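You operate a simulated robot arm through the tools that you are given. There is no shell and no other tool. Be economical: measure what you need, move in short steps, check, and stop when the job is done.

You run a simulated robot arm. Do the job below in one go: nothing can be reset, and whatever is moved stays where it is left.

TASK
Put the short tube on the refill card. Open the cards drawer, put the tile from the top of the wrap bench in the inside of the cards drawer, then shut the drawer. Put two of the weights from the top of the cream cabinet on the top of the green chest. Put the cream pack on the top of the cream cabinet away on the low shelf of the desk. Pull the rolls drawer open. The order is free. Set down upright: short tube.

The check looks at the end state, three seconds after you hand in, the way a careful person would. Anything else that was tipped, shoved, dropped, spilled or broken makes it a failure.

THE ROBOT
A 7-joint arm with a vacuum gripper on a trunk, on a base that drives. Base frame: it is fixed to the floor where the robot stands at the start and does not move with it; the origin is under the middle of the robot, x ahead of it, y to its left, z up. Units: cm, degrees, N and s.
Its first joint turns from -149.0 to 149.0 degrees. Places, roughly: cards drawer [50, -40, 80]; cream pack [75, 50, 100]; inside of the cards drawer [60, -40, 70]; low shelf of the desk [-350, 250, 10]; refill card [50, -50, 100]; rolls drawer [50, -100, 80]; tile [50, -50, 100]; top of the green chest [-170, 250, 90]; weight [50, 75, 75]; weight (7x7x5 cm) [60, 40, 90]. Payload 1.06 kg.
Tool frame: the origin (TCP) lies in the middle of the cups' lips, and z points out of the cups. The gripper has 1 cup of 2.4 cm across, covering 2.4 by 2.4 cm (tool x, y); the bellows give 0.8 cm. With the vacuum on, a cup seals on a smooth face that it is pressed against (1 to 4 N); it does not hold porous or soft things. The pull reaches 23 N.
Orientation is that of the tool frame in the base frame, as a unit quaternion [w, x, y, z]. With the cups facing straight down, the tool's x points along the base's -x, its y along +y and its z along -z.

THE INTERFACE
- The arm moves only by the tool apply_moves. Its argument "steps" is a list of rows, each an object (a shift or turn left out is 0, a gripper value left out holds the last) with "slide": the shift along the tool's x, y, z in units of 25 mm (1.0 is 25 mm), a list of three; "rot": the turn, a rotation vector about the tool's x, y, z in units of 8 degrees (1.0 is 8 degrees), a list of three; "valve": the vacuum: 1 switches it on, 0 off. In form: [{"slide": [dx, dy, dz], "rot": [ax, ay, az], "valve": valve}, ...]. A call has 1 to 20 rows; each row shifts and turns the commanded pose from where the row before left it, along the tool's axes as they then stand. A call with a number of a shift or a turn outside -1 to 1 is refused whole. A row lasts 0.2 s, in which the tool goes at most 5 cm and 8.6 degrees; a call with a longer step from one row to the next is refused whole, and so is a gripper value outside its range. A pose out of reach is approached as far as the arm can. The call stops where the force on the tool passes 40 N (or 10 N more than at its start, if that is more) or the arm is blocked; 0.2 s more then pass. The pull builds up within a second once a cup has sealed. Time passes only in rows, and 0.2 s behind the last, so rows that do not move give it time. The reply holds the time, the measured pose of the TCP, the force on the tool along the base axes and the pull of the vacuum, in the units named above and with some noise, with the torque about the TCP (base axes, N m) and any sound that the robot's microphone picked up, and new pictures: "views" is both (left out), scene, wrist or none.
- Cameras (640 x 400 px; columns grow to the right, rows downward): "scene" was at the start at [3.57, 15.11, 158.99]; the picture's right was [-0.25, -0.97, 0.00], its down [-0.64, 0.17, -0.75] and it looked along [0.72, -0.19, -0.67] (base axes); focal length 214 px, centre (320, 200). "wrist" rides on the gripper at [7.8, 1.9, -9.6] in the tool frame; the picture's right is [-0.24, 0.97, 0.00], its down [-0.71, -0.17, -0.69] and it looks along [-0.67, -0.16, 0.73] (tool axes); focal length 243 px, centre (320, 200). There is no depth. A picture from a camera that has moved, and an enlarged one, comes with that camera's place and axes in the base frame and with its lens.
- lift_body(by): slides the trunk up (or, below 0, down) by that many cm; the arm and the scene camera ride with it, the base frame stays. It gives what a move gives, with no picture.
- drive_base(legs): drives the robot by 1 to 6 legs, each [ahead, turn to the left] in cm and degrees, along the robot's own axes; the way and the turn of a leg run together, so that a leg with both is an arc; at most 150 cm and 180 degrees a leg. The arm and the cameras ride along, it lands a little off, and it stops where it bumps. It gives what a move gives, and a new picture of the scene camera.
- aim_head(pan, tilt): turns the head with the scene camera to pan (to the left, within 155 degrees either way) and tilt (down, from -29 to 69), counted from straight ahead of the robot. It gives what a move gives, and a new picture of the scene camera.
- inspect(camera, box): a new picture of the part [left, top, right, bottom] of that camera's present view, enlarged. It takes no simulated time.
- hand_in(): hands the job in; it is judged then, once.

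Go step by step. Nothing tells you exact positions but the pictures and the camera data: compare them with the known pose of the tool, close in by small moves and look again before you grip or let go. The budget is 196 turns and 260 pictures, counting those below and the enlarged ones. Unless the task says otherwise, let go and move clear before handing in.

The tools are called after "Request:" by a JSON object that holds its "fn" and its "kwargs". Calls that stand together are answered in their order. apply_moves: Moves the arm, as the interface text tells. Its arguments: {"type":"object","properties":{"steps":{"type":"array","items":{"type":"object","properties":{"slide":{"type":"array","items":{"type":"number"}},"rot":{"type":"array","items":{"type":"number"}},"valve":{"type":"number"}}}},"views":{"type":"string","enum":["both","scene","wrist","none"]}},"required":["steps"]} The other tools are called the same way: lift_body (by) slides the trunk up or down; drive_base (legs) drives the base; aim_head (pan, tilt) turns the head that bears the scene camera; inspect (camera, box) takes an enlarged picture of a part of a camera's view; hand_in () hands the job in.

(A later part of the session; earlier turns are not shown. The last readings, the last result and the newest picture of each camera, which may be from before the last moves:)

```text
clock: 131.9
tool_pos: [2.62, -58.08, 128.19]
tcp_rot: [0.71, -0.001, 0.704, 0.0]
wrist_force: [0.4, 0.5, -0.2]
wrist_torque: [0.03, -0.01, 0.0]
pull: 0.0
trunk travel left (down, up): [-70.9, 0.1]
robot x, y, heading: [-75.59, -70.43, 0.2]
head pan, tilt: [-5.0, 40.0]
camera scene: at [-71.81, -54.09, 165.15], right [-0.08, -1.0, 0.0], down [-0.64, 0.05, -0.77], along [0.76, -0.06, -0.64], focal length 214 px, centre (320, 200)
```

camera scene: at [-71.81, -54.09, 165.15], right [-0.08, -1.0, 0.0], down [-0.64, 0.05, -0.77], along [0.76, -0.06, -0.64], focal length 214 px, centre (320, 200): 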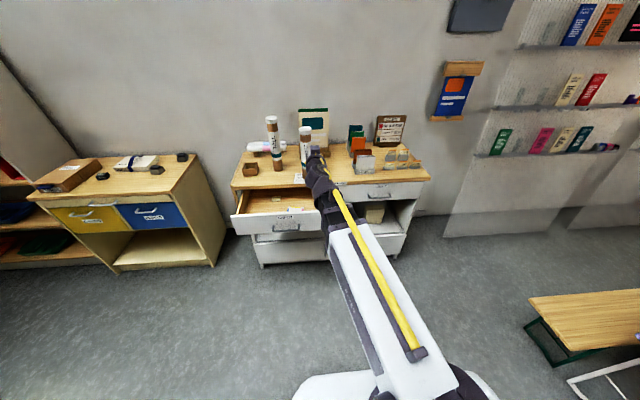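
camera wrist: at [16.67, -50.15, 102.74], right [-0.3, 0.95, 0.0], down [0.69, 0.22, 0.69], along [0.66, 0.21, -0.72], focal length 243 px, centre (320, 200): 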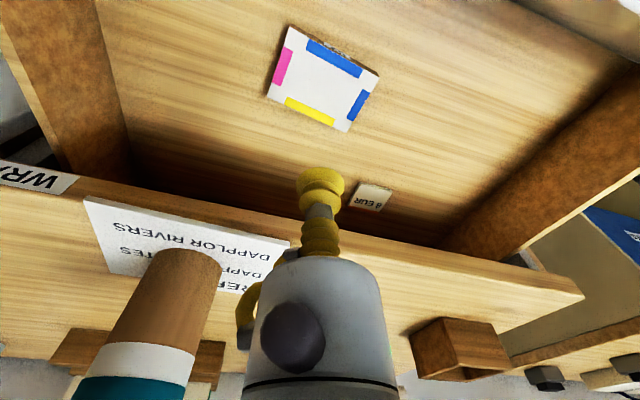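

Tool is 8 cm in front of the drawer front. Lowering the trunk to z≈80.

Request:
{"fn": "lift_body", "kwargs": {"by": -40}}

Request:
{"fn": "lift_body", "kwargs": {"by": -8}}

Request:
{"fn": "apply_moves", "kwargs": {"steps": [{"slide": [0, 0, 0.8]}, {"slide": [0, 0, 0.8]}, {"slide": [0, 0, 0.8]}], "views": "both"}}

```text
clock: 135.7
tool_pos: [2.57, -58.18, 88.08]
tcp_rot: [0.71, -0.001, 0.704, 0.0]
wrist_force: [0.1, -0.7, -0.5]
wrist_torque: [0.0, 0.02, -0.01]
pull: 0.0
trunk travel left (down, up): [-30.9, 40.1]
robot x, y, heading: [-75.68, -70.84, 0.4]
head pan, tilt: [-5.0, 40.0]
```

```text
clock: 136.9
tool_pos: [2.51, -58.17, 80.14]
tcp_rot: [0.71, -0.001, 0.704, 0.0]
wrist_force: [-0.2, -0.4, -0.2]
wrist_torque: [0.0, -0.01, 0.02]
pull: 0.1
trunk travel left (down, up): [-22.9, 48.1]
robot x, y, heading: [-75.6, -70.43, 0.4]
head pan, tilt: [-5.0, 40.0]
```

```text
clock: 137.7
tool_pos: [8.59, -58.23, 80.18]
tcp_rot: [0.71, 0.0, 0.704, -0.002]
wrist_force: [-0.6, 0.6, -0.2]
wrist_torque: [0.01, 0.0, 0.03]
pull: 0.0
trunk travel left (down, up): [-22.9, 48.1]
robot x, y, heading: [-75.52, -70.46, 0.3]
head pan, tilt: [-5.0, 40.0]
camera scene: at [-71.83, -54.1, 117.15], right [-0.08, -1.0, 0.0], down [-0.64, 0.05, -0.77], along [0.76, -0.06, -0.64], focal length 214 px, centre (320, 200)
camera wrist: at [-0.95, -56.29, 72.29], right [0.0, 0.97, 0.23], down [-0.69, -0.17, 0.7], along [0.72, -0.16, 0.67], focal length 243 px, centre (320, 200)
```

scene: 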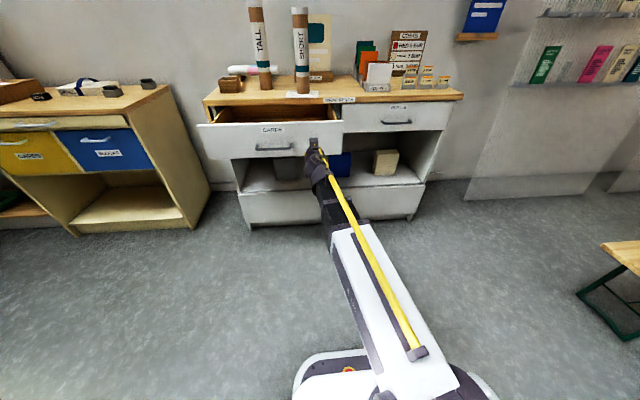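
wrist: 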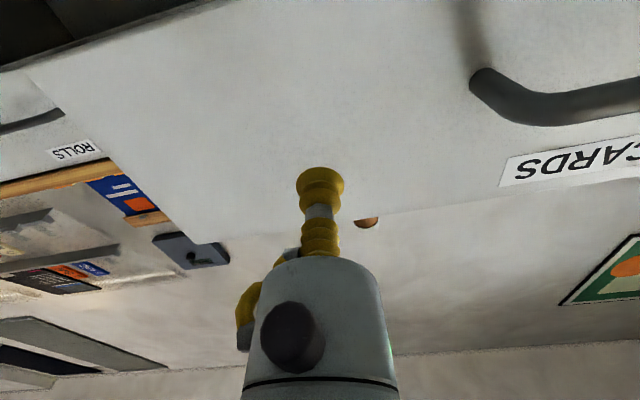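

Pushing the drawer shut: driving ahead part of the way, then finishing with the arm.

Request:
{"fn": "apply_moves", "kwargs": {"steps": [{"slide": [0, 0, 0.5]}, {"slide": [0, 0, 0.5]}, {"slide": [0, 0, 0.5]}, {"slide": [0, 0, 0.5]}], "views": "none"}}

Request:
{"fn": "drive_base", "kwargs": {"legs": [[15, 0]]}}

```text
clock: 138.7
tool_pos: [13.55, -58.31, 80.11]
tcp_rot: [0.71, 0.0, 0.704, -0.001]
wrist_force: [0.5, -0.4, -0.4]
wrist_torque: [0.0, -0.01, 0.04]
pull: 0.1
trunk travel left (down, up): [-22.9, 48.1]
robot x, y, heading: [-75.81, -70.64, 0.1]
head pan, tilt: [-5.0, 40.0]
```

```text
clock: 140.1
tool_pos: [28.71, -57.8, 80.18]
tcp_rot: [0.71, -0.001, 0.704, 0.0]
wrist_force: [0.0, 0.4, 0.1]
wrist_torque: [0.0, -0.02, -0.01]
pull: 0.0
trunk travel left (down, up): [-22.9, 48.1]
robot x, y, heading: [-60.43, -70.36, 0.6]
head pan, tilt: [-5.0, 40.0]
camera scene: at [-56.68, -54.0, 117.15], right [-0.08, -1.0, 0.0], down [-0.64, 0.05, -0.77], along [0.76, -0.06, -0.64], focal length 214 px, centre (320, 200)
```

scene: 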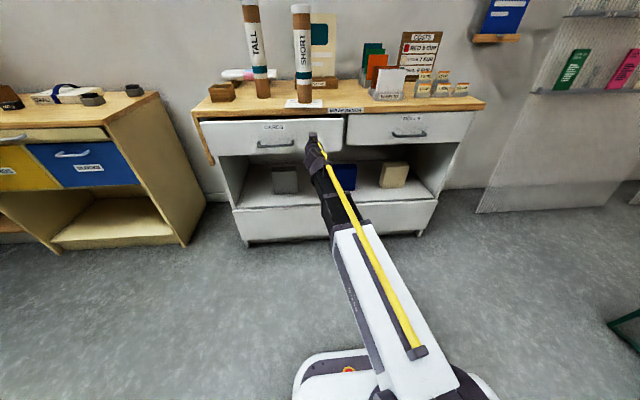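

Request:
{"fn": "apply_moves", "kwargs": {"steps": [{"slide": [0, 0, 0.5]}, {"slide": [0, 0, 0.5]}, {"slide": [0, 0, 0.5]}, {"slide": [0, 0, 0.5]}, {"slide": [0, 0, 0.3]}, {"slide": [0, 0, 0.2]}], "views": "none"}}

Request:
{"fn": "apply_moves", "kwargs": {"steps": [{"slide": [0, 0, 0.15]}, {"slide": [0, 0, 0.1]}, {"slide": [0, 0, 0.1]}], "views": "wrist"}}

```text
clock: 141.5
tool_pos: [34.71, -57.88, 80.25]
tcp_rot: [0.71, -0.001, 0.704, 0.0]
wrist_force: [-3.3, 0.5, -1.2]
wrist_torque: [0.05, 0.01, 0.02]
pull: 0.0
trunk travel left (down, up): [-22.9, 48.1]
robot x, y, heading: [-60.48, -70.48, 0.4]
head pan, tilt: [-5.0, 40.0]
```

```text
clock: 142.3
tool_pos: [35.22, -57.8, 80.27]
tcp_rot: [0.711, -0.002, 0.704, 0.0]
wrist_force: [-12.3, -1.1, 2.6]
wrist_torque: [-0.06, 0.06, 0.05]
pull: 0.1
trunk travel left (down, up): [-22.9, 48.1]
robot x, y, heading: [-60.44, -70.4, 0.6]
head pan, tilt: [-5.0, 40.0]
stopped in row 3: the force on the tool passed its limit at 43 N (the readings are from after the stop); the commanded pose is now the measured one
camera wrist: at [25.73, -56.02, 72.39], right [0.0, 0.97, 0.23], down [-0.69, -0.17, 0.7], along [0.72, -0.16, 0.67], focal length 243 px, centre (320, 200)
```

wrist: 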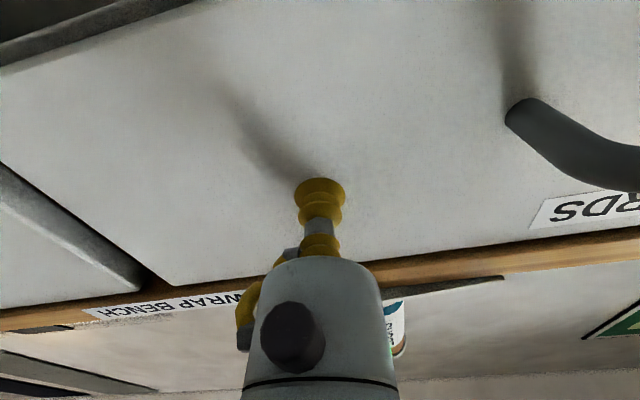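

The cards drawer is shut. Backing off and moving right to the rolls drawer face (y≈−82).

Request:
{"fn": "apply_moves", "kwargs": {"steps": [{"slide": [0, 0, -0.8]}, {"slide": [0, 0, -0.8]}, {"slide": [0, 0, -0.8]}, {"slide": [0, 0, -0.8]}, {"slide": [0, -1, 0]}, {"slide": [0, -1, 0]}, {"slide": [0, -1, 0]}, {"slide": [0, -1, 0]}, {"slide": [0, -1, 0]}, {"slide": [0, -1, 0]}, {"slide": [0, -1, 0]}, {"slide": [0, -1, 0]}, {"slide": [0, -1, 0]}, {"slide": [0, -0.7, 0]}], "views": "both"}}

```text
clock: 145.3
tool_pos: [27.62, -82.18, 80.17]
tcp_rot: [0.71, -0.001, 0.704, 0.0]
wrist_force: [0.0, 0.8, -0.3]
wrist_torque: [0.01, -0.03, 0.01]
pull: 0.0
trunk travel left (down, up): [-22.9, 48.1]
robot x, y, heading: [-60.27, -70.42, 0.6]
head pan, tilt: [-5.0, 40.0]
camera scene: at [-56.74, -54.0, 117.15], right [-0.08, -1.0, 0.0], down [-0.64, 0.05, -0.77], along [0.76, -0.06, -0.64], focal length 214 px, centre (320, 200)
camera wrist: at [18.14, -80.28, 72.29], right [0.0, 0.97, 0.23], down [-0.69, -0.17, 0.7], along [0.72, -0.16, 0.67], focal length 243 px, centre (320, 200)
```

scene: 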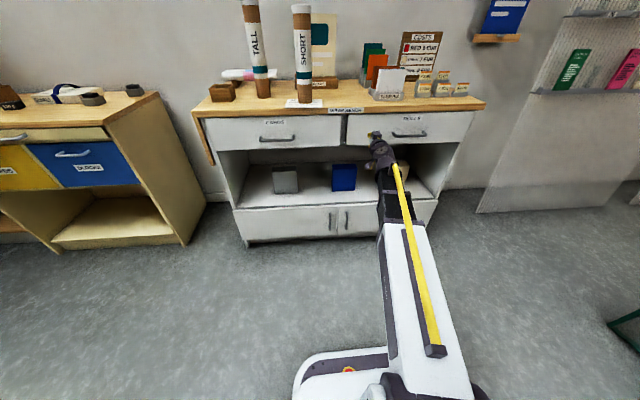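
wrist: 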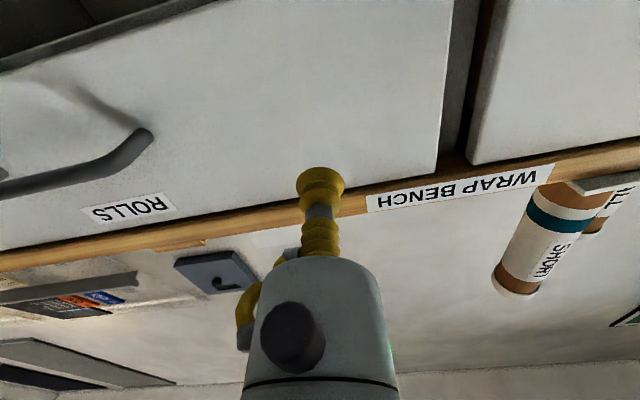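

Request:
{"fn": "apply_moves", "kwargs": {"steps": [{"slide": [0, 0, 0.8], "valve": 1}, {"slide": [0, 0, 0.8]}, {"slide": [0, 0, 0.5]}, {"slide": [0, 0, 0.3]}, {"slide": [0, 0, 0.2]}, {"slide": [0, 0, 0.15]}, {}], "views": "none"}}

```text
clock: 146.9
tool_pos: [34.31, -82.08, 80.22]
tcp_rot: [0.709, -0.001, 0.705, 0.0]
wrist_force: [-4.7, -0.1, -3.2]
wrist_torque: [0.04, 0.05, 0.0]
pull: 23.2
trunk travel left (down, up): [-22.9, 48.1]
robot x, y, heading: [-60.56, -70.77, 0.6]
head pan, tilt: [-5.0, 40.0]
```

Sealed. Pulling the rolls drawer with the arm, then by driving back.

Request:
{"fn": "apply_moves", "kwargs": {"steps": [{"slide": [0, 0, -0.3]}, {"slide": [0, 0, -0.3]}, {"slide": [0, 0, -0.4]}, {"slide": [0, 0, -0.4]}, {"slide": [0, 0, -0.4]}], "views": "none"}}

Request:
{"fn": "drive_base", "kwargs": {"legs": [[-20, 0]]}}

```text
clock: 148.1
tool_pos: [29.78, -82.15, 80.23]
tcp_rot: [0.71, -0.002, 0.704, 0.001]
wrist_force: [-0.4, 0.2, 2.2]
wrist_torque: [-0.04, 0.1, 0.0]
pull: 22.7
trunk travel left (down, up): [-22.9, 48.1]
robot x, y, heading: [-60.52, -70.54, 0.3]
head pan, tilt: [-5.0, 40.0]
```

```text
clock: 149.7
tool_pos: [9.74, -82.36, 80.13]
tcp_rot: [0.71, -0.001, 0.704, -0.001]
wrist_force: [0.8, 10.1, 0.6]
wrist_torque: [-0.05, 0.0, -0.03]
pull: 23.2
trunk travel left (down, up): [-22.9, 48.1]
robot x, y, heading: [-80.91, -70.31, 0.5]
head pan, tilt: [-5.0, 40.0]
camera scene: at [-76.86, -54.09, 117.14], right [-0.08, -1.0, 0.0], down [-0.64, 0.05, -0.77], along [0.76, -0.06, -0.64], focal length 214 px, centre (320, 200)
```

scene: 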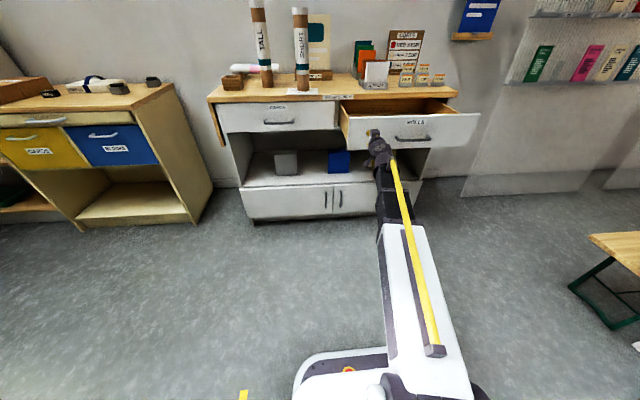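

Request:
{"fn": "apply_moves", "kwargs": {"steps": [{"slide": [0, 0.05, -0.4]}, {"slide": [0, 0, -0.4]}, {"slide": [0, 0, -0.4]}, {"slide": [0, 0, -0.4]}], "views": "wrist"}}

```text
clock: 150.7
tool_pos: [5.66, -82.27, 80.05]
tcp_rot: [0.709, 0.0, 0.705, -0.001]
wrist_force: [-1.2, -6.2, -4.8]
wrist_torque: [-0.14, 0.03, -0.01]
pull: 23.0
trunk travel left (down, up): [-22.9, 48.1]
robot x, y, heading: [-80.7, -70.46, 0.1]
head pan, tilt: [-5.0, 40.0]
camera wrist: at [-3.85, -80.54, 72.26], right [0.0, 0.97, 0.23], down [-0.69, -0.17, 0.7], along [0.72, -0.16, 0.67], focal length 243 px, centre (320, 200)
```

wrist: 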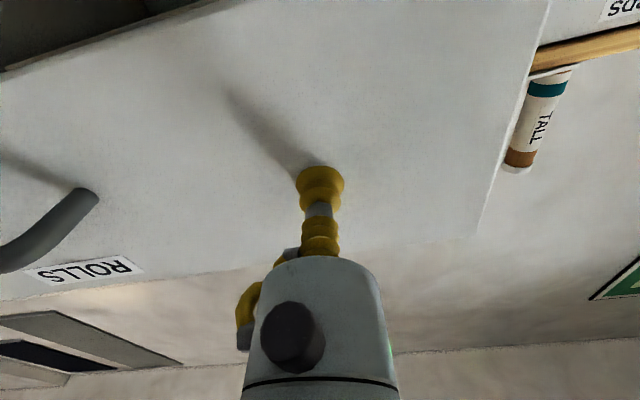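

Rolls drawer is open about 28 cm. Releasing, backing away, raising, and turning the tool down.

Request:
{"fn": "apply_moves", "kwargs": {"steps": [{"valve": 0}, {}, {}, {}, {"slide": [0, 0, -0.4]}, {"slide": [0, 0, -0.6]}, {"slide": [0, 0, -0.6]}], "views": "none"}}

Request:
{"fn": "lift_body", "kwargs": {"by": 40}}

Request:
{"fn": "lift_body", "kwargs": {"by": 8}}

Request:
{"fn": "apply_moves", "kwargs": {"steps": [{"rot": [0, 0.9375, 0]}, {"rot": [0, 0.9375, 0]}, {"rot": [0, 0.9375, 0]}, {"rot": [0, 0.9375, 0]}, {"rot": [0, 0.9375, 0]}, {"rot": [0, 0.9375, 0]}, {"rot": [0, 0.9375, 0]}, {"rot": [0, 0.9375, 0]}, {"rot": [0, 0.9375, 0]}, {"rot": [0, 0.9375, 0]}, {"rot": [0, 0.9375, 0]}, {"rot": [0, 0.9375, 0]}], "views": "scene"}}

```text
clock: 152.3
tool_pos: [1.6, -82.38, 80.11]
tcp_rot: [0.709, -0.001, 0.705, 0.0]
wrist_force: [0.2, 0.1, -0.9]
wrist_torque: [-0.01, 0.01, -0.02]
pull: 0.1
trunk travel left (down, up): [-22.9, 48.1]
robot x, y, heading: [-80.61, -70.56, 0.3]
head pan, tilt: [-5.0, 40.0]
```

```text
clock: 156.1
tool_pos: [1.58, -82.4, 120.12]
tcp_rot: [0.71, -0.001, 0.704, -0.001]
wrist_force: [0.0, -0.2, 0.2]
wrist_torque: [0.02, 0.0, 0.03]
pull: 0.0
trunk travel left (down, up): [-62.9, 8.1]
robot x, y, heading: [-80.36, -70.75, 0.4]
head pan, tilt: [-5.0, 40.0]
```

```text
clock: 157.3
tool_pos: [1.61, -82.4, 128.03]
tcp_rot: [0.71, -0.001, 0.705, 0.0]
wrist_force: [0.5, 0.4, -0.7]
wrist_torque: [0.02, 0.0, 0.03]
pull: 0.1
trunk travel left (down, up): [-70.9, 0.1]
robot x, y, heading: [-80.37, -71.06, 0.3]
head pan, tilt: [-5.0, 40.0]
```

```text
clock: 159.9
tool_pos: [1.7, -82.46, 128.08]
tcp_rot: [0.001, 0.0, 1.0, -0.001]
wrist_force: [-1.3, -0.2, 0.2]
wrist_torque: [0.02, -0.02, 0.0]
pull: 0.1
trunk travel left (down, up): [-70.9, 0.1]
robot x, y, heading: [-80.51, -70.21, 0.3]
head pan, tilt: [-5.0, 40.0]
camera scene: at [-76.81, -54.16, 165.15], right [-0.08, -1.0, 0.0], down [-0.64, 0.05, -0.77], along [0.76, -0.06, -0.64], focal length 214 px, centre (320, 200)
```

scene: 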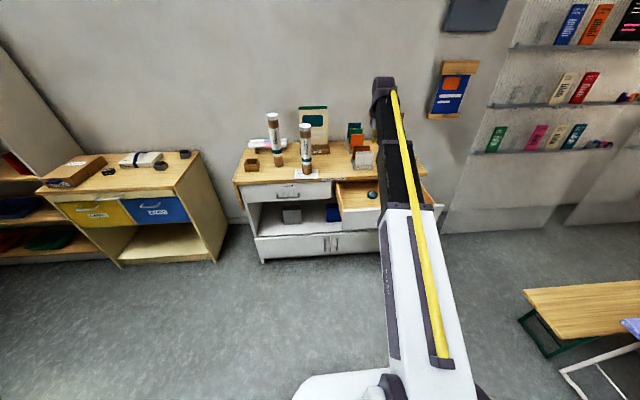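

Now to the cream cabinet: driving to about (−28, 48).

Request:
{"fn": "drive_base", "kwargs": {"legs": [[0, 65], [129, 0], [0, -65.3]]}}

Request:
{"fn": "aim_head", "kwargs": {"pan": 10, "tilt": 42}}

Request:
{"fn": "inspect", "kwargs": {"camera": "scene", "box": [160, 120, 480, 320]}}

```text
clock: 172.1
tool_pos: [54.01, 33.22, 128.08]
tcp_rot: [0.003, 0.005, 1.0, -0.001]
wrist_force: [-0.1, 1.6, -0.1]
wrist_torque: [0.03, -0.01, 0.01]
pull: 0.1
trunk travel left (down, up): [-70.9, 0.1]
robot x, y, heading: [-28.55, 45.93, -0.1]
head pan, tilt: [-5.0, 40.0]
camera scene: at [-24.18, 62.24, 165.15], right [-0.09, -1.0, 0.0], down [-0.64, 0.06, -0.77], along [0.76, -0.07, -0.64], focal length 214 px, centre (320, 200)
```

scene: 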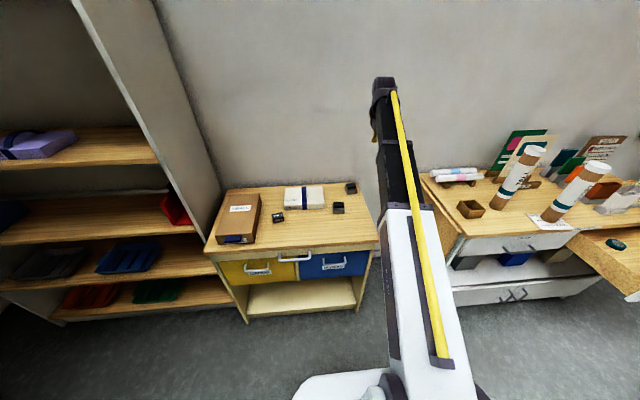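

```text
clock: 172.8
tool_pos: [53.92, 33.24, 127.95]
tcp_rot: [0.003, 0.005, 1.0, -0.001]
wrist_force: [0.4, 0.5, -0.6]
wrist_torque: [0.01, 0.01, -0.03]
pull: 0.0
trunk travel left (down, up): [-70.9, 0.1]
robot x, y, heading: [-28.18, 45.48, -0.1]
head pan, tilt: [10.0, 42.0]
camera scene: at [-24.4, 64.46, 164.86], right [0.17, -0.99, 0.0], down [-0.66, -0.11, -0.74], along [0.73, 0.13, -0.67], focal length 214 px, centre (320, 200)
```

scene: 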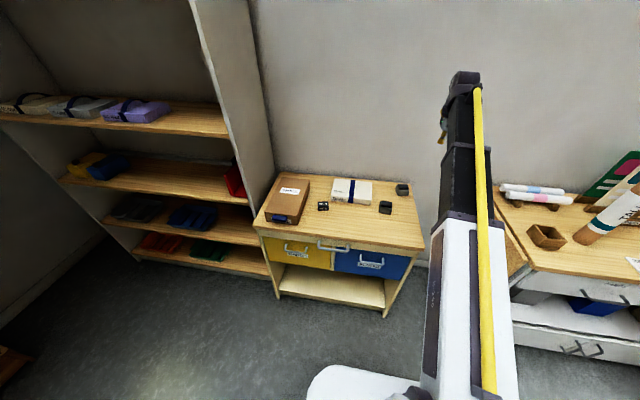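

```text
2.00 times, centred on (320, 220) of scene
camera zoom: at [-24.4, 64.46, 164.86], right [0.17, -0.99, 0.0], down [-0.66, -0.11, -0.74], along [0.73, 0.13, -0.67], focal length 429 px, centre (320, 160)
```

zoom: 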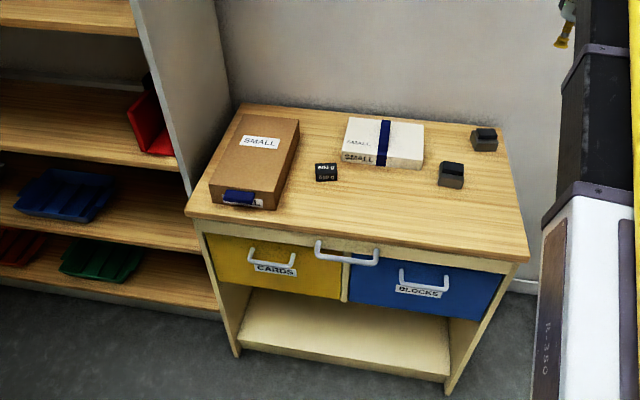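

The weights, pack and brown box are clear. Moving the cup above the nearer right weight and looking with the wrist camera.

Request:
{"fn": "apply_moves", "kwargs": {"steps": [{"slide": [-0.5, 1, 0]}, {"slide": [-0.5, 1, 0]}, {"slide": [-0.5, 1, 0]}, {"slide": [-0.5, 1, 0]}, {"slide": [0, 0.5, 0.5]}, {"slide": [0, 0, 1]}, {"slide": [0, 0, 1]}, {"slide": [0, 0, 1]}, {"slide": [0, 0, 1]}], "views": "wrist"}}

```text
clock: 174.8
tool_pos: [59.19, 44.33, 116.84]
tcp_rot: [0.003, 0.005, 1.0, -0.001]
wrist_force: [-0.1, 0.5, -0.4]
wrist_torque: [0.01, 0.03, -0.02]
pull: 0.1
trunk travel left (down, up): [-70.9, 0.1]
robot x, y, heading: [-28.41, 45.73, -0.3]
head pan, tilt: [10.0, 42.0]
camera wrist: at [51.4, 46.3, 126.31], right [0.25, 0.97, 0.0], down [0.7, -0.18, 0.69], along [0.67, -0.17, -0.72], focal length 243 px, centre (320, 200)
```

wrist: 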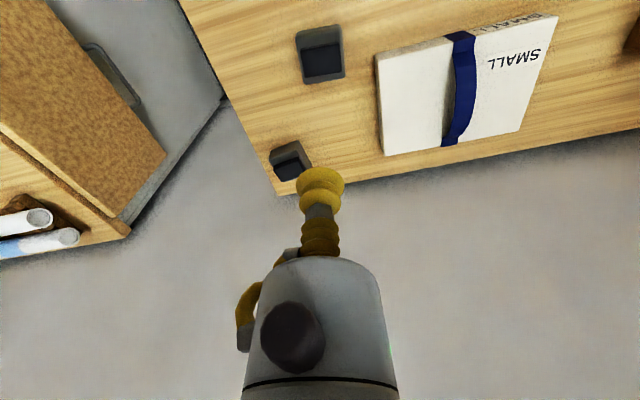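

Request:
{"fn": "inspect", "kwargs": {"camera": "wrist", "box": [240, 0, 400, 100]}}

Request:
{"fn": "apply_moves", "kwargs": {"steps": [{"slide": [-0.55, 0, 1]}, {"slide": [0, 0, 1]}, {"slide": [0, 0, 1]}, {"slide": [0, 0, 1]}, {"slide": [0, 0, 1]}, {"slide": [0, 0, 1]}, {"slide": [0, 0, 1]}], "views": "wrist"}}

```text
4.00 times, centred on (320, 50) of wrist
camera zoom: at [51.4, 46.3, 126.31], right [0.25, 0.97, 0.0], down [0.7, -0.18, 0.69], along [0.67, -0.17, -0.72], focal length 970 px, centre (320, 800)
```

zoom: 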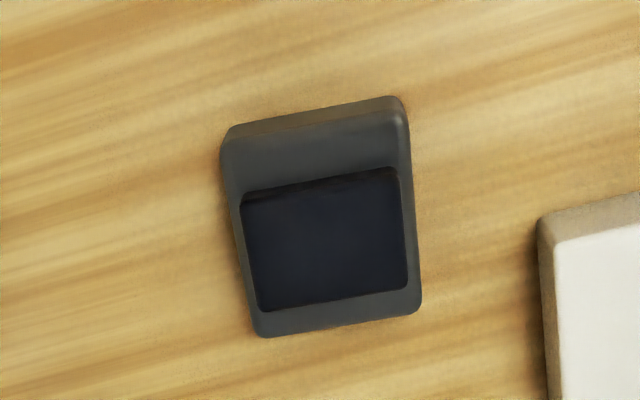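

```text
clock: 176.4
tool_pos: [60.86, 44.26, 99.19]
tcp_rot: [0.004, 0.005, 1.0, -0.001]
wrist_force: [-0.5, -0.2, 0.3]
wrist_torque: [0.0, -0.01, -0.03]
pull: 0.0
trunk travel left (down, up): [-70.9, 0.1]
robot x, y, heading: [-28.19, 45.85, -0.4]
head pan, tilt: [10.0, 42.0]
camera wrist: at [53.04, 46.25, 108.75], right [0.25, 0.97, 0.0], down [0.7, -0.18, 0.69], along [0.67, -0.17, -0.72], focal length 243 px, centre (320, 200)
```

wrist: 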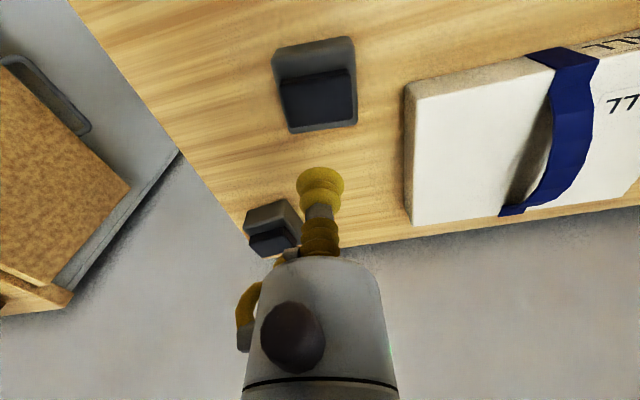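

The cup is over the weight's flat top pad. Descending with the vacuum on.

Request:
{"fn": "apply_moves", "kwargs": {"steps": [{"slide": [0, 0, 1]}, {"slide": [0, 0, 1]}, {"slide": [0, 0, 1], "valve": 1}, {"slide": [0, 0, 0.5]}, {"slide": [0, 0, 0.3]}], "views": "wrist"}}

```text
clock: 177.6
tool_pos: [60.89, 44.3, 90.11]
tcp_rot: [0.007, 0.005, 1.0, 0.0]
wrist_force: [8.2, 0.3, 26.2]
wrist_torque: [0.06, 0.23, 0.07]
pull: 0.1
trunk travel left (down, up): [-70.9, 0.1]
robot x, y, heading: [-28.1, 45.73, -0.5]
head pan, tilt: [10.0, 42.0]
camera wrist: at [52.93, 46.21, 99.61], right [0.25, 0.97, 0.0], down [0.7, -0.18, 0.69], along [0.67, -0.17, -0.72], focal length 243 px, centre (320, 200)
```

wrist: 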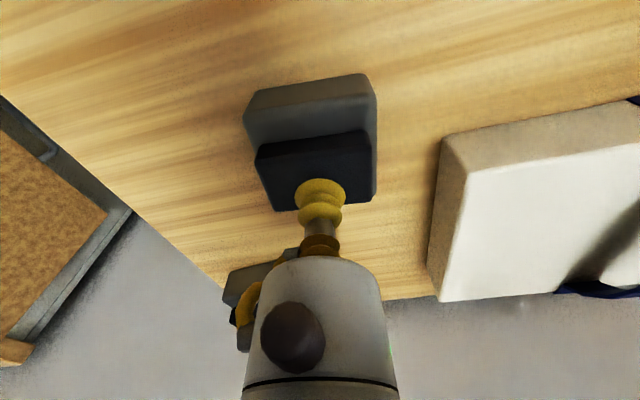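

Pressed but no seal: the pad is higher (z≈91) and I'm near its far edge. Backing up and shifting 1.7 cm nearer.

Request:
{"fn": "apply_moves", "kwargs": {"steps": [{"slide": [0, 0, -0.4]}, {"slide": [0, 0, -0.4]}, {"slide": [0.68, 0.04, 0]}, {"slide": [0, 0, 0.2]}], "views": "wrist"}}

Request:
{"fn": "inspect", "kwargs": {"camera": "wrist", "box": [220, 60, 420, 240]}}

```text
clock: 178.6
tool_pos: [59.07, 44.51, 91.31]
tcp_rot: [0.004, 0.005, 1.0, -0.001]
wrist_force: [-0.5, 0.6, 0.1]
wrist_torque: [-0.03, -0.03, -0.02]
pull: 0.0
trunk travel left (down, up): [-70.9, 0.1]
robot x, y, heading: [-28.18, 45.73, -0.3]
head pan, tilt: [10.0, 42.0]
camera wrist: at [51.25, 46.4, 100.86], right [0.25, 0.97, 0.0], down [0.7, -0.18, 0.69], along [0.67, -0.17, -0.72], focal length 243 px, centre (320, 200)
```

wrist: 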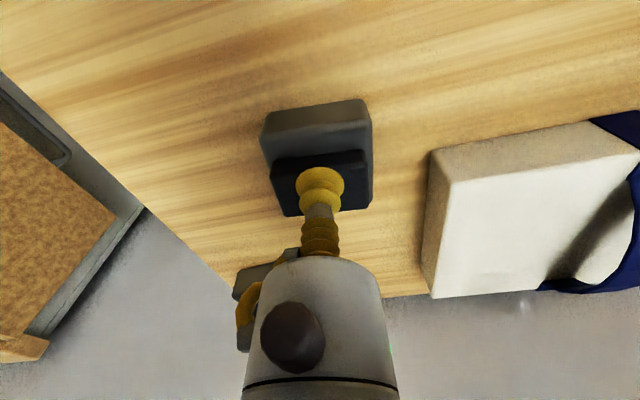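

```text
2.22 times, centred on (320, 150) of wrist
camera zoom: at [51.25, 46.4, 100.86], right [0.25, 0.97, 0.0], down [0.7, -0.18, 0.69], along [0.67, -0.17, -0.72], focal length 539 px, centre (320, 311)
```

zoom: 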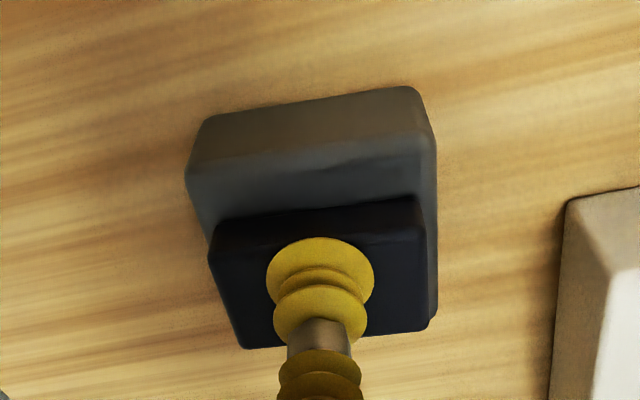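

Request:
{"fn": "apply_moves", "kwargs": {"steps": [{"slide": [0, 0, 0.2]}, {"slide": [0, 0, 0.2]}, {}, {}], "views": "none"}}

```text
clock: 179.6
tool_pos: [59.07, 44.39, 90.23]
tcp_rot: [0.003, 0.006, 1.0, -0.001]
wrist_force: [0.7, 0.2, 5.6]
wrist_torque: [0.02, 0.03, -0.01]
pull: 0.0
trunk travel left (down, up): [-70.9, 0.1]
robot x, y, heading: [-28.07, 45.72, -0.3]
head pan, tilt: [10.0, 42.0]
```

No seal at 5.6 N either; the pad may be soft. Trying once with other pressure before looking at alternatives.

Request:
{"fn": "apply_moves", "kwargs": {"steps": [{"slide": [0, 0, -0.1]}, {}, {}, {"slide": [0, 0, -0.06]}, {}, {}], "views": "none"}}

Request:
{"fn": "apply_moves", "kwargs": {"steps": [{"valve": 0}, {"slide": [0, 0, -0.4]}, {"slide": [0, 0, -1]}, {"slide": [0.6, 0, -1]}, {"slide": [0.6, 0, 0]}, {"slide": [0.6, 0, 0]}], "views": "wrist"}}

Request:
{"fn": "inspect", "kwargs": {"camera": "wrist", "box": [220, 60, 420, 220]}}

```text
clock: 181.0
tool_pos: [59.11, 44.33, 90.65]
tcp_rot: [0.004, 0.006, 1.0, -0.001]
wrist_force: [0.6, 0.9, 2.2]
wrist_torque: [0.0, 0.05, -0.01]
pull: 0.0
trunk travel left (down, up): [-70.9, 0.1]
robot x, y, heading: [-28.21, 46.0, -0.2]
head pan, tilt: [10.0, 42.0]
```

```text
clock: 182.4
tool_pos: [54.45, 44.53, 96.68]
tcp_rot: [0.003, 0.005, 1.0, -0.001]
wrist_force: [0.6, 0.0, 0.2]
wrist_torque: [0.02, 0.02, -0.02]
pull: 0.0
trunk travel left (down, up): [-70.9, 0.1]
robot x, y, heading: [-28.23, 45.73, -0.1]
head pan, tilt: [10.0, 42.0]
camera wrist: at [46.68, 46.44, 106.29], right [0.25, 0.97, 0.0], down [0.7, -0.18, 0.69], along [0.67, -0.17, -0.72], focal length 243 px, centre (320, 200)
```

wrist: 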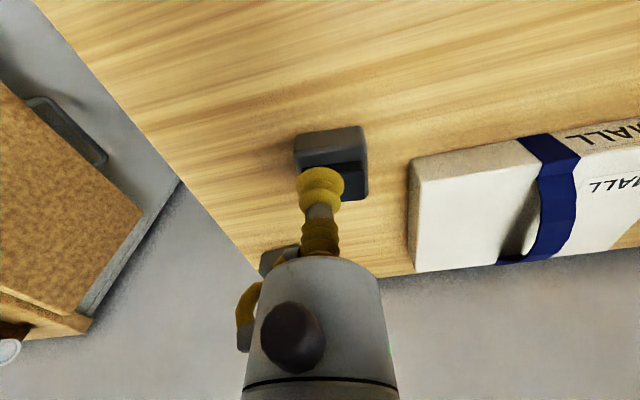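

```text
2.50 times, centred on (320, 140) of wrist
camera zoom: at [46.68, 46.44, 106.29], right [0.25, 0.97, 0.0], down [0.7, -0.18, 0.69], along [0.67, -0.17, -0.72], focal length 606 px, centre (320, 350)
```

zoom: 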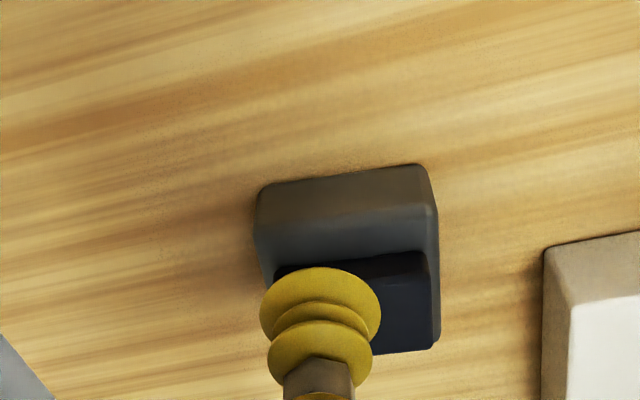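

Recomputing: the pad spans only x≈58.5–61.9, so both attempts overlapped an edge. Retrying at x=60.2, y=44.2.

Request:
{"fn": "apply_moves", "kwargs": {"steps": [{"slide": [-0.8, -0.04, 0]}, {"slide": [-0.8, -0.04, 0]}, {"slide": [-0.7, -0.04, 0]}, {"slide": [0, 0, 0.8]}, {"slide": [0, 0, 0.8]}, {"slide": [0, 0, 0.4], "valve": 1}, {"slide": [0, 0, 0.3]}, {"slide": [0, 0, 0.15]}, {}, {}], "views": "none"}}

```text
clock: 184.6
tool_pos: [60.2, 44.11, 90.75]
tcp_rot: [0.005, 0.006, 1.0, -0.001]
wrist_force: [8.8, -2.3, 17.2]
wrist_torque: [0.03, 0.13, 0.03]
pull: 22.6
trunk travel left (down, up): [-70.9, 0.1]
robot x, y, heading: [-28.29, 45.99, -0.2]
head pan, tilt: [10.0, 42.0]
```

Sealed this time. Lifting.

Request:
{"fn": "apply_moves", "kwargs": {"steps": [{"slide": [0, 0, -0.3]}, {"slide": [0, 0, -0.3]}, {"slide": [0, 0, -0.5]}, {"slide": [0, 0, -0.8]}, {"slide": [0, 0, -0.8]}], "views": "wrist"}}

```text
clock: 185.8
tool_pos: [60.22, 44.18, 97.27]
tcp_rot: [0.003, 0.006, 1.0, -0.001]
wrist_force: [-0.4, -0.1, -5.4]
wrist_torque: [-0.01, -0.02, 0.0]
pull: 23.2
trunk travel left (down, up): [-70.9, 0.1]
robot x, y, heading: [-28.08, 45.96, -0.4]
head pan, tilt: [10.0, 42.0]
camera wrist: at [52.4, 46.07, 106.9], right [0.25, 0.97, 0.0], down [0.7, -0.18, 0.69], along [0.67, -0.17, -0.72], focal length 243 px, centre (320, 200)
```

wrist: 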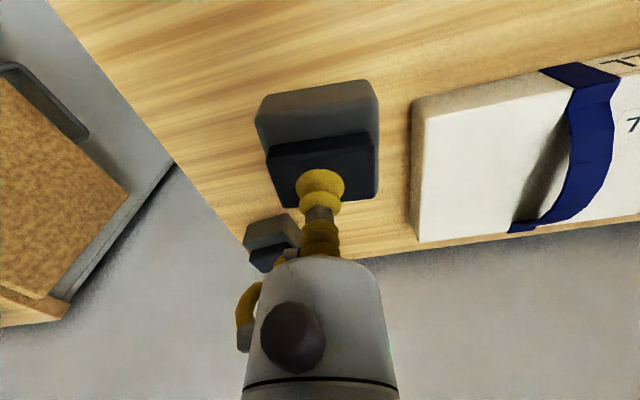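

Held (0.55 kg). Raising, retracting, and driving to the green chest.

Request:
{"fn": "apply_moves", "kwargs": {"steps": [{"slide": [0, 0, -1]}, {"slide": [0, 0, -1]}, {"slide": [0, 0, -1]}, {"slide": [0, 0, -1]}, {"slide": [0, 0, -1]}, {"slide": [0, 0, -1]}, {"slide": [0, 0, -1]}, {"slide": [0, 0, -1]}, {"slide": [0, 0, -1]}, {"slide": [0, 0, -1]}, {"slide": [1, 0, 0]}, {"slide": [1, 0, 0]}, {"slide": [1, 0, 0]}, {"slide": [1, 0, 0]}, {"slide": [1, 0, 0]}, {"slide": [1, 0, 0]}], "views": "none"}}

Request:
{"fn": "drive_base", "kwargs": {"legs": [[0, 136], [100, 0], [80, 0]]}}

Request:
{"fn": "aim_head", "kwargs": {"pan": -20, "tilt": 38}}

```text
clock: 189.2
tool_pos: [45.01, 44.2, 122.22]
tcp_rot: [0.003, 0.004, 1.0, -0.001]
wrist_force: [-0.3, 0.6, -5.5]
wrist_torque: [-0.02, -0.06, 0.01]
pull: 22.8
trunk travel left (down, up): [-70.9, 0.1]
robot x, y, heading: [-27.99, 46.05, -0.2]
head pan, tilt: [10.0, 42.0]
```

```text
clock: 204.0
tool_pos: [-212.0, 221.04, 122.11]
tcp_rot: [-0.003, 0.928, -0.374, -0.003]
wrist_force: [0.4, 0.7, -6.2]
wrist_torque: [-0.03, 0.0, 0.01]
pull: 22.7
trunk travel left (down, up): [-70.9, 0.1]
robot x, y, heading: [-159.41, 169.85, 136.5]
head pan, tilt: [10.0, 42.0]
camera scene: at [-175.21, 159.13, 164.85], right [0.55, 0.83, 0.0], down [0.56, -0.37, -0.74], along [-0.62, 0.41, -0.67], focal length 214 px, centre (320, 200)
```

scene: 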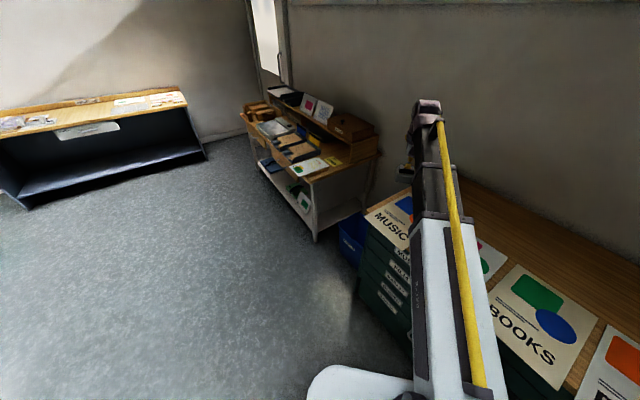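

```text
clock: 205.0
tool_pos: [-211.91, 221.04, 122.26]
tcp_rot: [-0.002, 0.928, -0.374, -0.002]
wrist_force: [-0.3, 0.1, -6.4]
wrist_torque: [0.02, 0.02, 0.01]
pull: 23.0
trunk travel left (down, up): [-70.9, 0.1]
robot x, y, heading: [-159.8, 169.81, 136.4]
head pan, tilt: [-20.0, 38.0]
camera scene: at [-172.08, 162.22, 165.45], right [0.9, 0.45, 0.0], down [0.28, -0.55, -0.79], along [-0.35, 0.7, -0.62], focal length 214 px, centre (320, 200)
```

scene: 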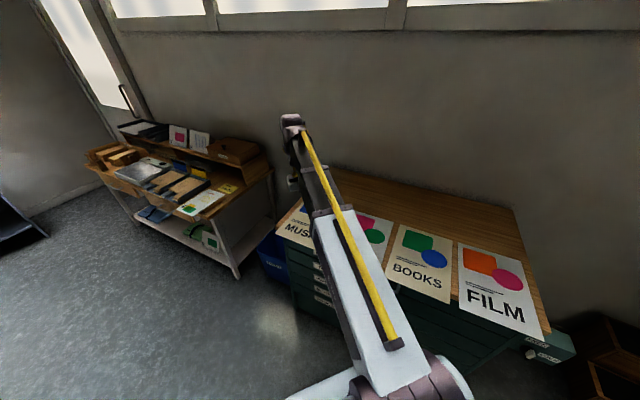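

At the chest: its top spans x −220…−118, y 218…286, z≈88.7, with bare wood behind the posters (y>243). Turning to face it.

Request:
{"fn": "drive_base", "kwargs": {"legs": [[0, -46.4], [5, 0]]}}

Request:
{"fn": "apply_moves", "kwargs": {"steps": [{"slide": [-1, 0, 0]}, {"slide": [-1, 0, 0]}, {"slide": [-1, 0, 0]}, {"slide": [-1, 0, 0]}, {"slide": [-0.8, 0, 0]}, {"slide": [0, 0, 1]}, {"slide": [0, 0, 1]}, {"slide": [0, 0, 1]}, {"slide": [0, 0, 1]}], "views": "both"}}

```text
clock: 208.0
tool_pos: [-158.9, 248.11, 122.07]
tcp_rot: [0.003, -0.706, 0.708, 0.002]
wrist_force: [-0.1, 0.1, -5.6]
wrist_torque: [-0.01, 0.04, -0.01]
pull: 23.4
trunk travel left (down, up): [-70.9, 0.1]
robot x, y, heading: [-159.63, 174.79, 90.3]
head pan, tilt: [-20.0, 38.0]
camera scene: at [-173.84, 178.63, 165.44], right [0.94, -0.34, 0.0], down [-0.21, -0.58, -0.79], along [0.27, 0.74, -0.62], focal length 214 px, centre (320, 200)
```

scene: 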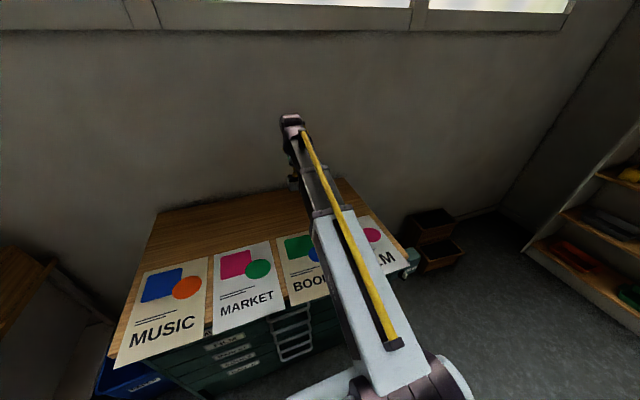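

```text
clock: 210.0
tool_pos: [-158.95, 260.1, 112.18]
tcp_rot: [0.003, -0.706, 0.708, 0.002]
wrist_force: [0.3, 0.6, -5.6]
wrist_torque: [-0.01, -0.01, 0.0]
pull: 23.1
trunk travel left (down, up): [-70.9, 0.1]
robot x, y, heading: [-159.53, 174.32, 90.3]
head pan, tilt: [-20.0, 38.0]
camera scene: at [-173.83, 178.56, 165.45], right [0.94, -0.34, 0.0], down [-0.21, -0.58, -0.79], along [0.27, 0.74, -0.62], focal length 214 px, centre (320, 200)
camera wrist: at [-160.79, 252.16, 121.73], right [-0.97, 0.24, 0.0], down [0.17, 0.7, 0.69], along [0.16, 0.67, -0.72], focal length 243 px, centre (320, 200)
```

scene: 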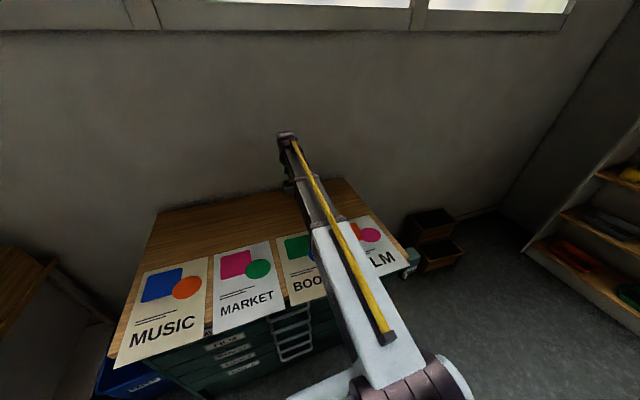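
wrist: 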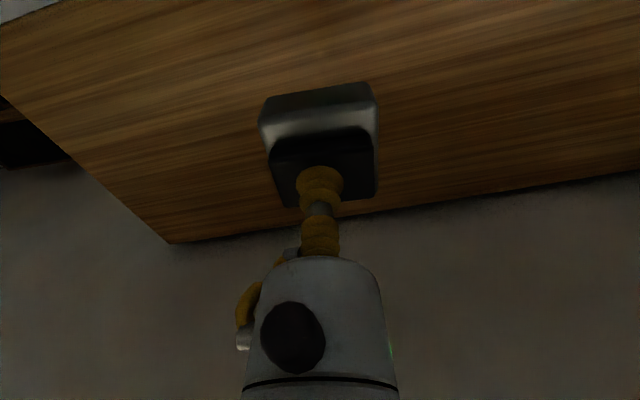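

Over bare wood. Lowering.

Request:
{"fn": "apply_moves", "kwargs": {"steps": [{"slide": [0, 0, 1]}, {"slide": [0, 0, 1]}, {"slide": [0, 0, 1]}, {"slide": [0, 0, 1]}, {"slide": [0, 0, 1]}, {"slide": [0, 0, 0.4]}], "views": "wrist"}}

```text
clock: 211.4
tool_pos: [-158.67, 260.05, 98.63]
tcp_rot: [0.003, -0.706, 0.708, 0.002]
wrist_force: [0.8, 0.4, -5.1]
wrist_torque: [0.03, 0.0, -0.04]
pull: 22.9
trunk travel left (down, up): [-70.9, 0.1]
robot x, y, heading: [-159.74, 174.99, 90.4]
head pan, tilt: [-20.0, 38.0]
camera wrist: at [-160.65, 252.21, 108.24], right [-0.97, 0.24, 0.0], down [0.17, 0.7, 0.69], along [0.16, 0.67, -0.72], focal length 243 px, centre (320, 200)
```

wrist: 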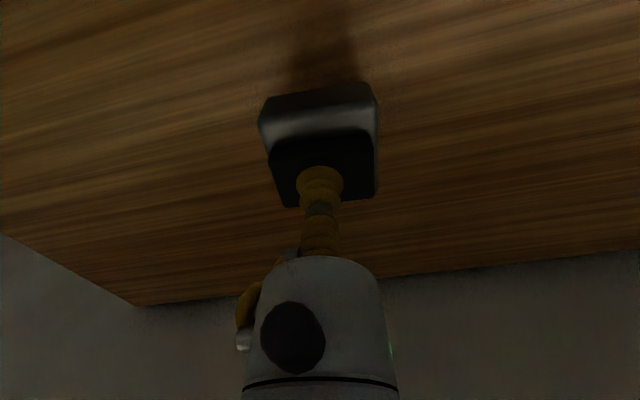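

Request:
{"fn": "apply_moves", "kwargs": {"steps": [{"slide": [0, 0, 0.3]}, {"slide": [0, 0, 0.3]}, {"slide": [0, 0, 0.2]}], "views": "none"}}

```text
clock: 212.2
tool_pos: [-158.7, 260.05, 96.79]
tcp_rot: [0.003, -0.707, 0.707, 0.002]
wrist_force: [-0.2, 0.1, -5.3]
wrist_torque: [-0.01, -0.03, 0.03]
pull: 23.3
trunk travel left (down, up): [-70.9, 0.1]
robot x, y, heading: [-160.06, 174.64, 90.3]
head pan, tilt: [-20.0, 38.0]
```

Request:
{"fn": "apply_moves", "kwargs": {"steps": [{"slide": [0, 0, 0.2]}, {"slide": [0, 0, 0.2]}], "views": "none"}}

Request:
{"fn": "apply_moves", "kwargs": {"steps": [{"slide": [0, 0, 0.15]}], "views": "none"}}

```text
clock: 212.8
tool_pos: [-158.8, 260.19, 95.67]
tcp_rot: [0.003, -0.706, 0.708, 0.001]
wrist_force: [0.2, -0.1, -4.6]
wrist_torque: [-0.01, -0.02, 0.0]
pull: 23.0
trunk travel left (down, up): [-70.9, 0.1]
robot x, y, heading: [-159.6, 174.69, 90.5]
head pan, tilt: [-20.0, 38.0]
```

```text
clock: 213.2
tool_pos: [-158.71, 260.34, 95.21]
tcp_rot: [0.003, -0.706, 0.708, 0.002]
wrist_force: [0.0, -0.4, -4.1]
wrist_torque: [0.0, -0.03, -0.03]
pull: 22.8
trunk travel left (down, up): [-70.9, 0.1]
robot x, y, heading: [-159.78, 174.49, 89.9]
head pan, tilt: [-20.0, 38.0]
```

Request:
{"fn": "apply_moves", "kwargs": {"steps": [{"slide": [0, 0, 0.15]}, {"slide": [0, 0, 0.1]}], "views": "none"}}

Request:
{"fn": "apply_moves", "kwargs": {"steps": [{"slide": [0, 0, 0.15]}], "views": "wrist"}}

```text
clock: 213.8
tool_pos: [-158.72, 260.33, 94.96]
tcp_rot: [0.005, -0.706, 0.708, 0.003]
wrist_force: [0.0, 7.0, 15.9]
wrist_torque: [-0.14, 0.03, -0.1]
pull: 22.6
trunk travel left (down, up): [-70.9, 0.1]
robot x, y, heading: [-159.69, 174.48, 90.2]
head pan, tilt: [-20.0, 38.0]
```

```text
clock: 214.2
tool_pos: [-158.74, 260.27, 94.51]
tcp_rot: [0.004, -0.707, 0.707, 0.002]
wrist_force: [-0.1, 9.5, 19.8]
wrist_torque: [-0.17, 0.04, -0.03]
pull: 23.0
trunk travel left (down, up): [-70.9, 0.1]
robot x, y, heading: [-159.63, 174.9, 90.0]
head pan, tilt: [-20.0, 38.0]
camera wrist: at [-160.61, 252.27, 103.98], right [-0.97, 0.24, 0.0], down [0.17, 0.7, 0.69], along [0.16, 0.67, -0.72], focal length 243 px, centre (320, 200)
```

wrist: 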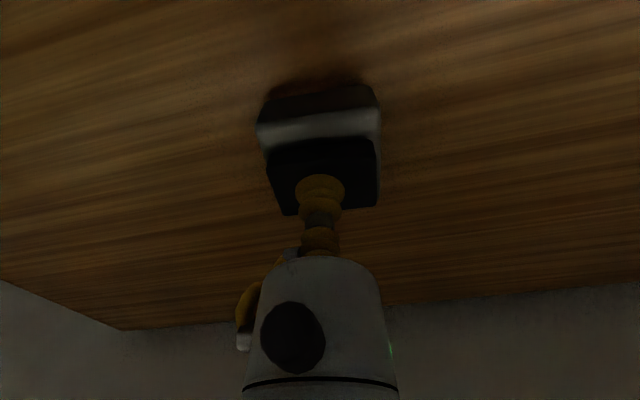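

Landed. Easing, releasing and rising.

Request:
{"fn": "apply_moves", "kwargs": {"steps": [{"slide": [0, 0, -0.2]}, {"valve": 0}, {}, {}, {}, {"slide": [0, 0, -0.3]}, {"slide": [0, 0, -0.6]}, {"slide": [0, 0, -1]}, {"slide": [0, 0, -1]}, {"slide": [0, 0, -1]}, {"slide": [0, 0, -1]}, {"slide": [0, 0, -1]}, {"slide": [0, 0, -1]}, {"slide": [0, 0, -1]}, {"slide": [0, 0, -1]}, {"slide": [1, 0, 0]}, {"slide": [1, 0, 0]}, {"slide": [1, 0, 0]}, {"slide": [1, 0, 0]}], "views": "both"}}

```text
clock: 218.2
tool_pos: [-158.87, 250.04, 117.07]
tcp_rot: [0.004, -0.706, 0.708, 0.002]
wrist_force: [-0.5, -0.6, 0.4]
wrist_torque: [0.0, 0.02, -0.03]
pull: 0.0
trunk travel left (down, up): [-70.9, 0.1]
robot x, y, heading: [-159.68, 174.56, 90.3]
head pan, tilt: [-20.0, 38.0]
camera scene: at [-173.84, 178.46, 165.45], right [0.94, -0.34, 0.0], down [-0.21, -0.58, -0.79], along [0.27, 0.74, -0.62], focal length 214 px, centre (320, 200)
camera wrist: at [-160.75, 242.14, 126.65], right [-0.97, 0.24, 0.0], down [0.17, 0.7, 0.69], along [0.16, 0.67, -0.72], focal length 243 px, centre (320, 200)
```

scene: 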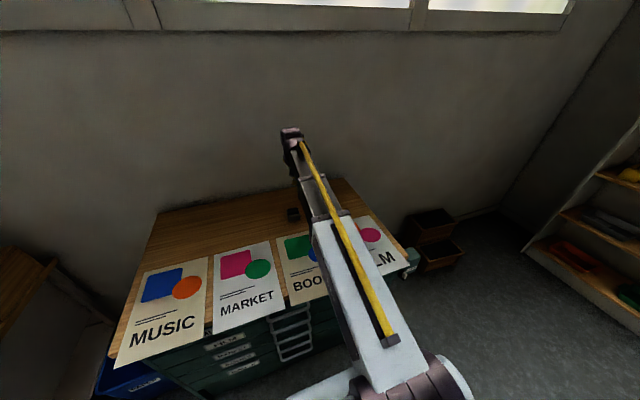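
wrist: 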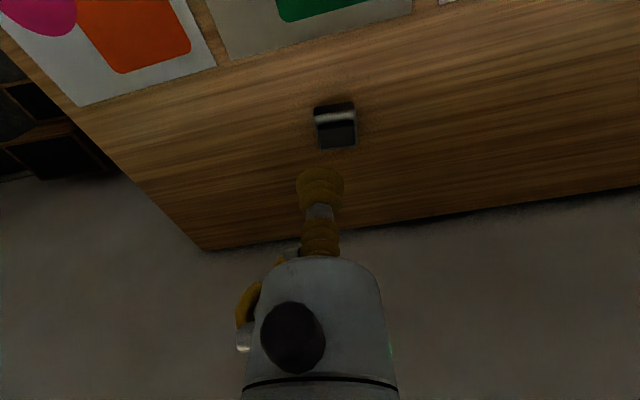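

First weight placed. While here, a look at the desk and its low shelf.

Request:
{"fn": "aim_head", "kwargs": {"pan": 50, "tilt": 35}}

Request:
{"fn": "inspect", "kwargs": {"camera": "scene", "box": [160, 80, 480, 280]}}

```text
clock: 219.6
tool_pos: [-158.95, 250.16, 117.04]
tcp_rot: [0.002, -0.707, 0.707, 0.003]
wrist_force: [-0.1, 0.6, 0.7]
wrist_torque: [-0.02, 0.0, -0.02]
pull: 0.0
trunk travel left (down, up): [-70.9, 0.1]
robot x, y, heading: [-159.55, 174.88, 90.5]
head pan, tilt: [50.0, 35.0]
camera scene: at [-183.52, 176.0, 165.9], right [0.64, 0.77, 0.0], down [0.44, -0.37, -0.82], along [-0.63, 0.52, -0.57], focal length 214 px, centre (320, 200)
```

scene: 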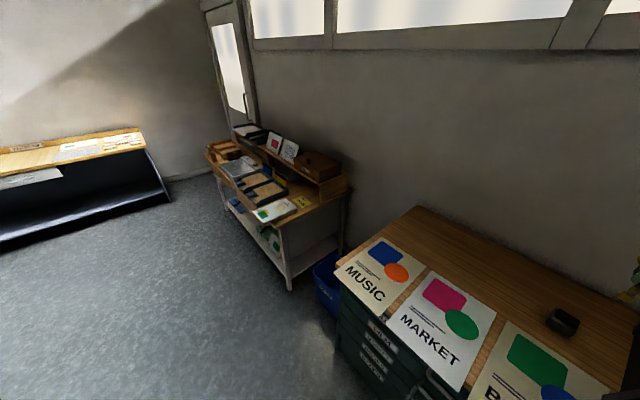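

```text
2.00 times, centred on (320, 180) of scene
camera zoom: at [-183.52, 176.0, 165.9], right [0.64, 0.77, 0.0], down [0.44, -0.37, -0.82], along [-0.63, 0.52, -0.57], focal length 429 px, centre (320, 240)
```

zoom: 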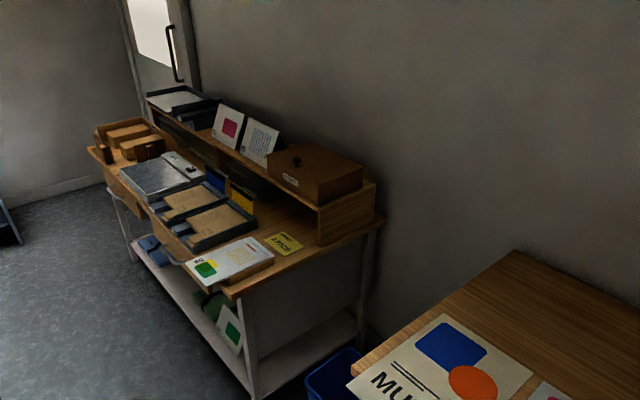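

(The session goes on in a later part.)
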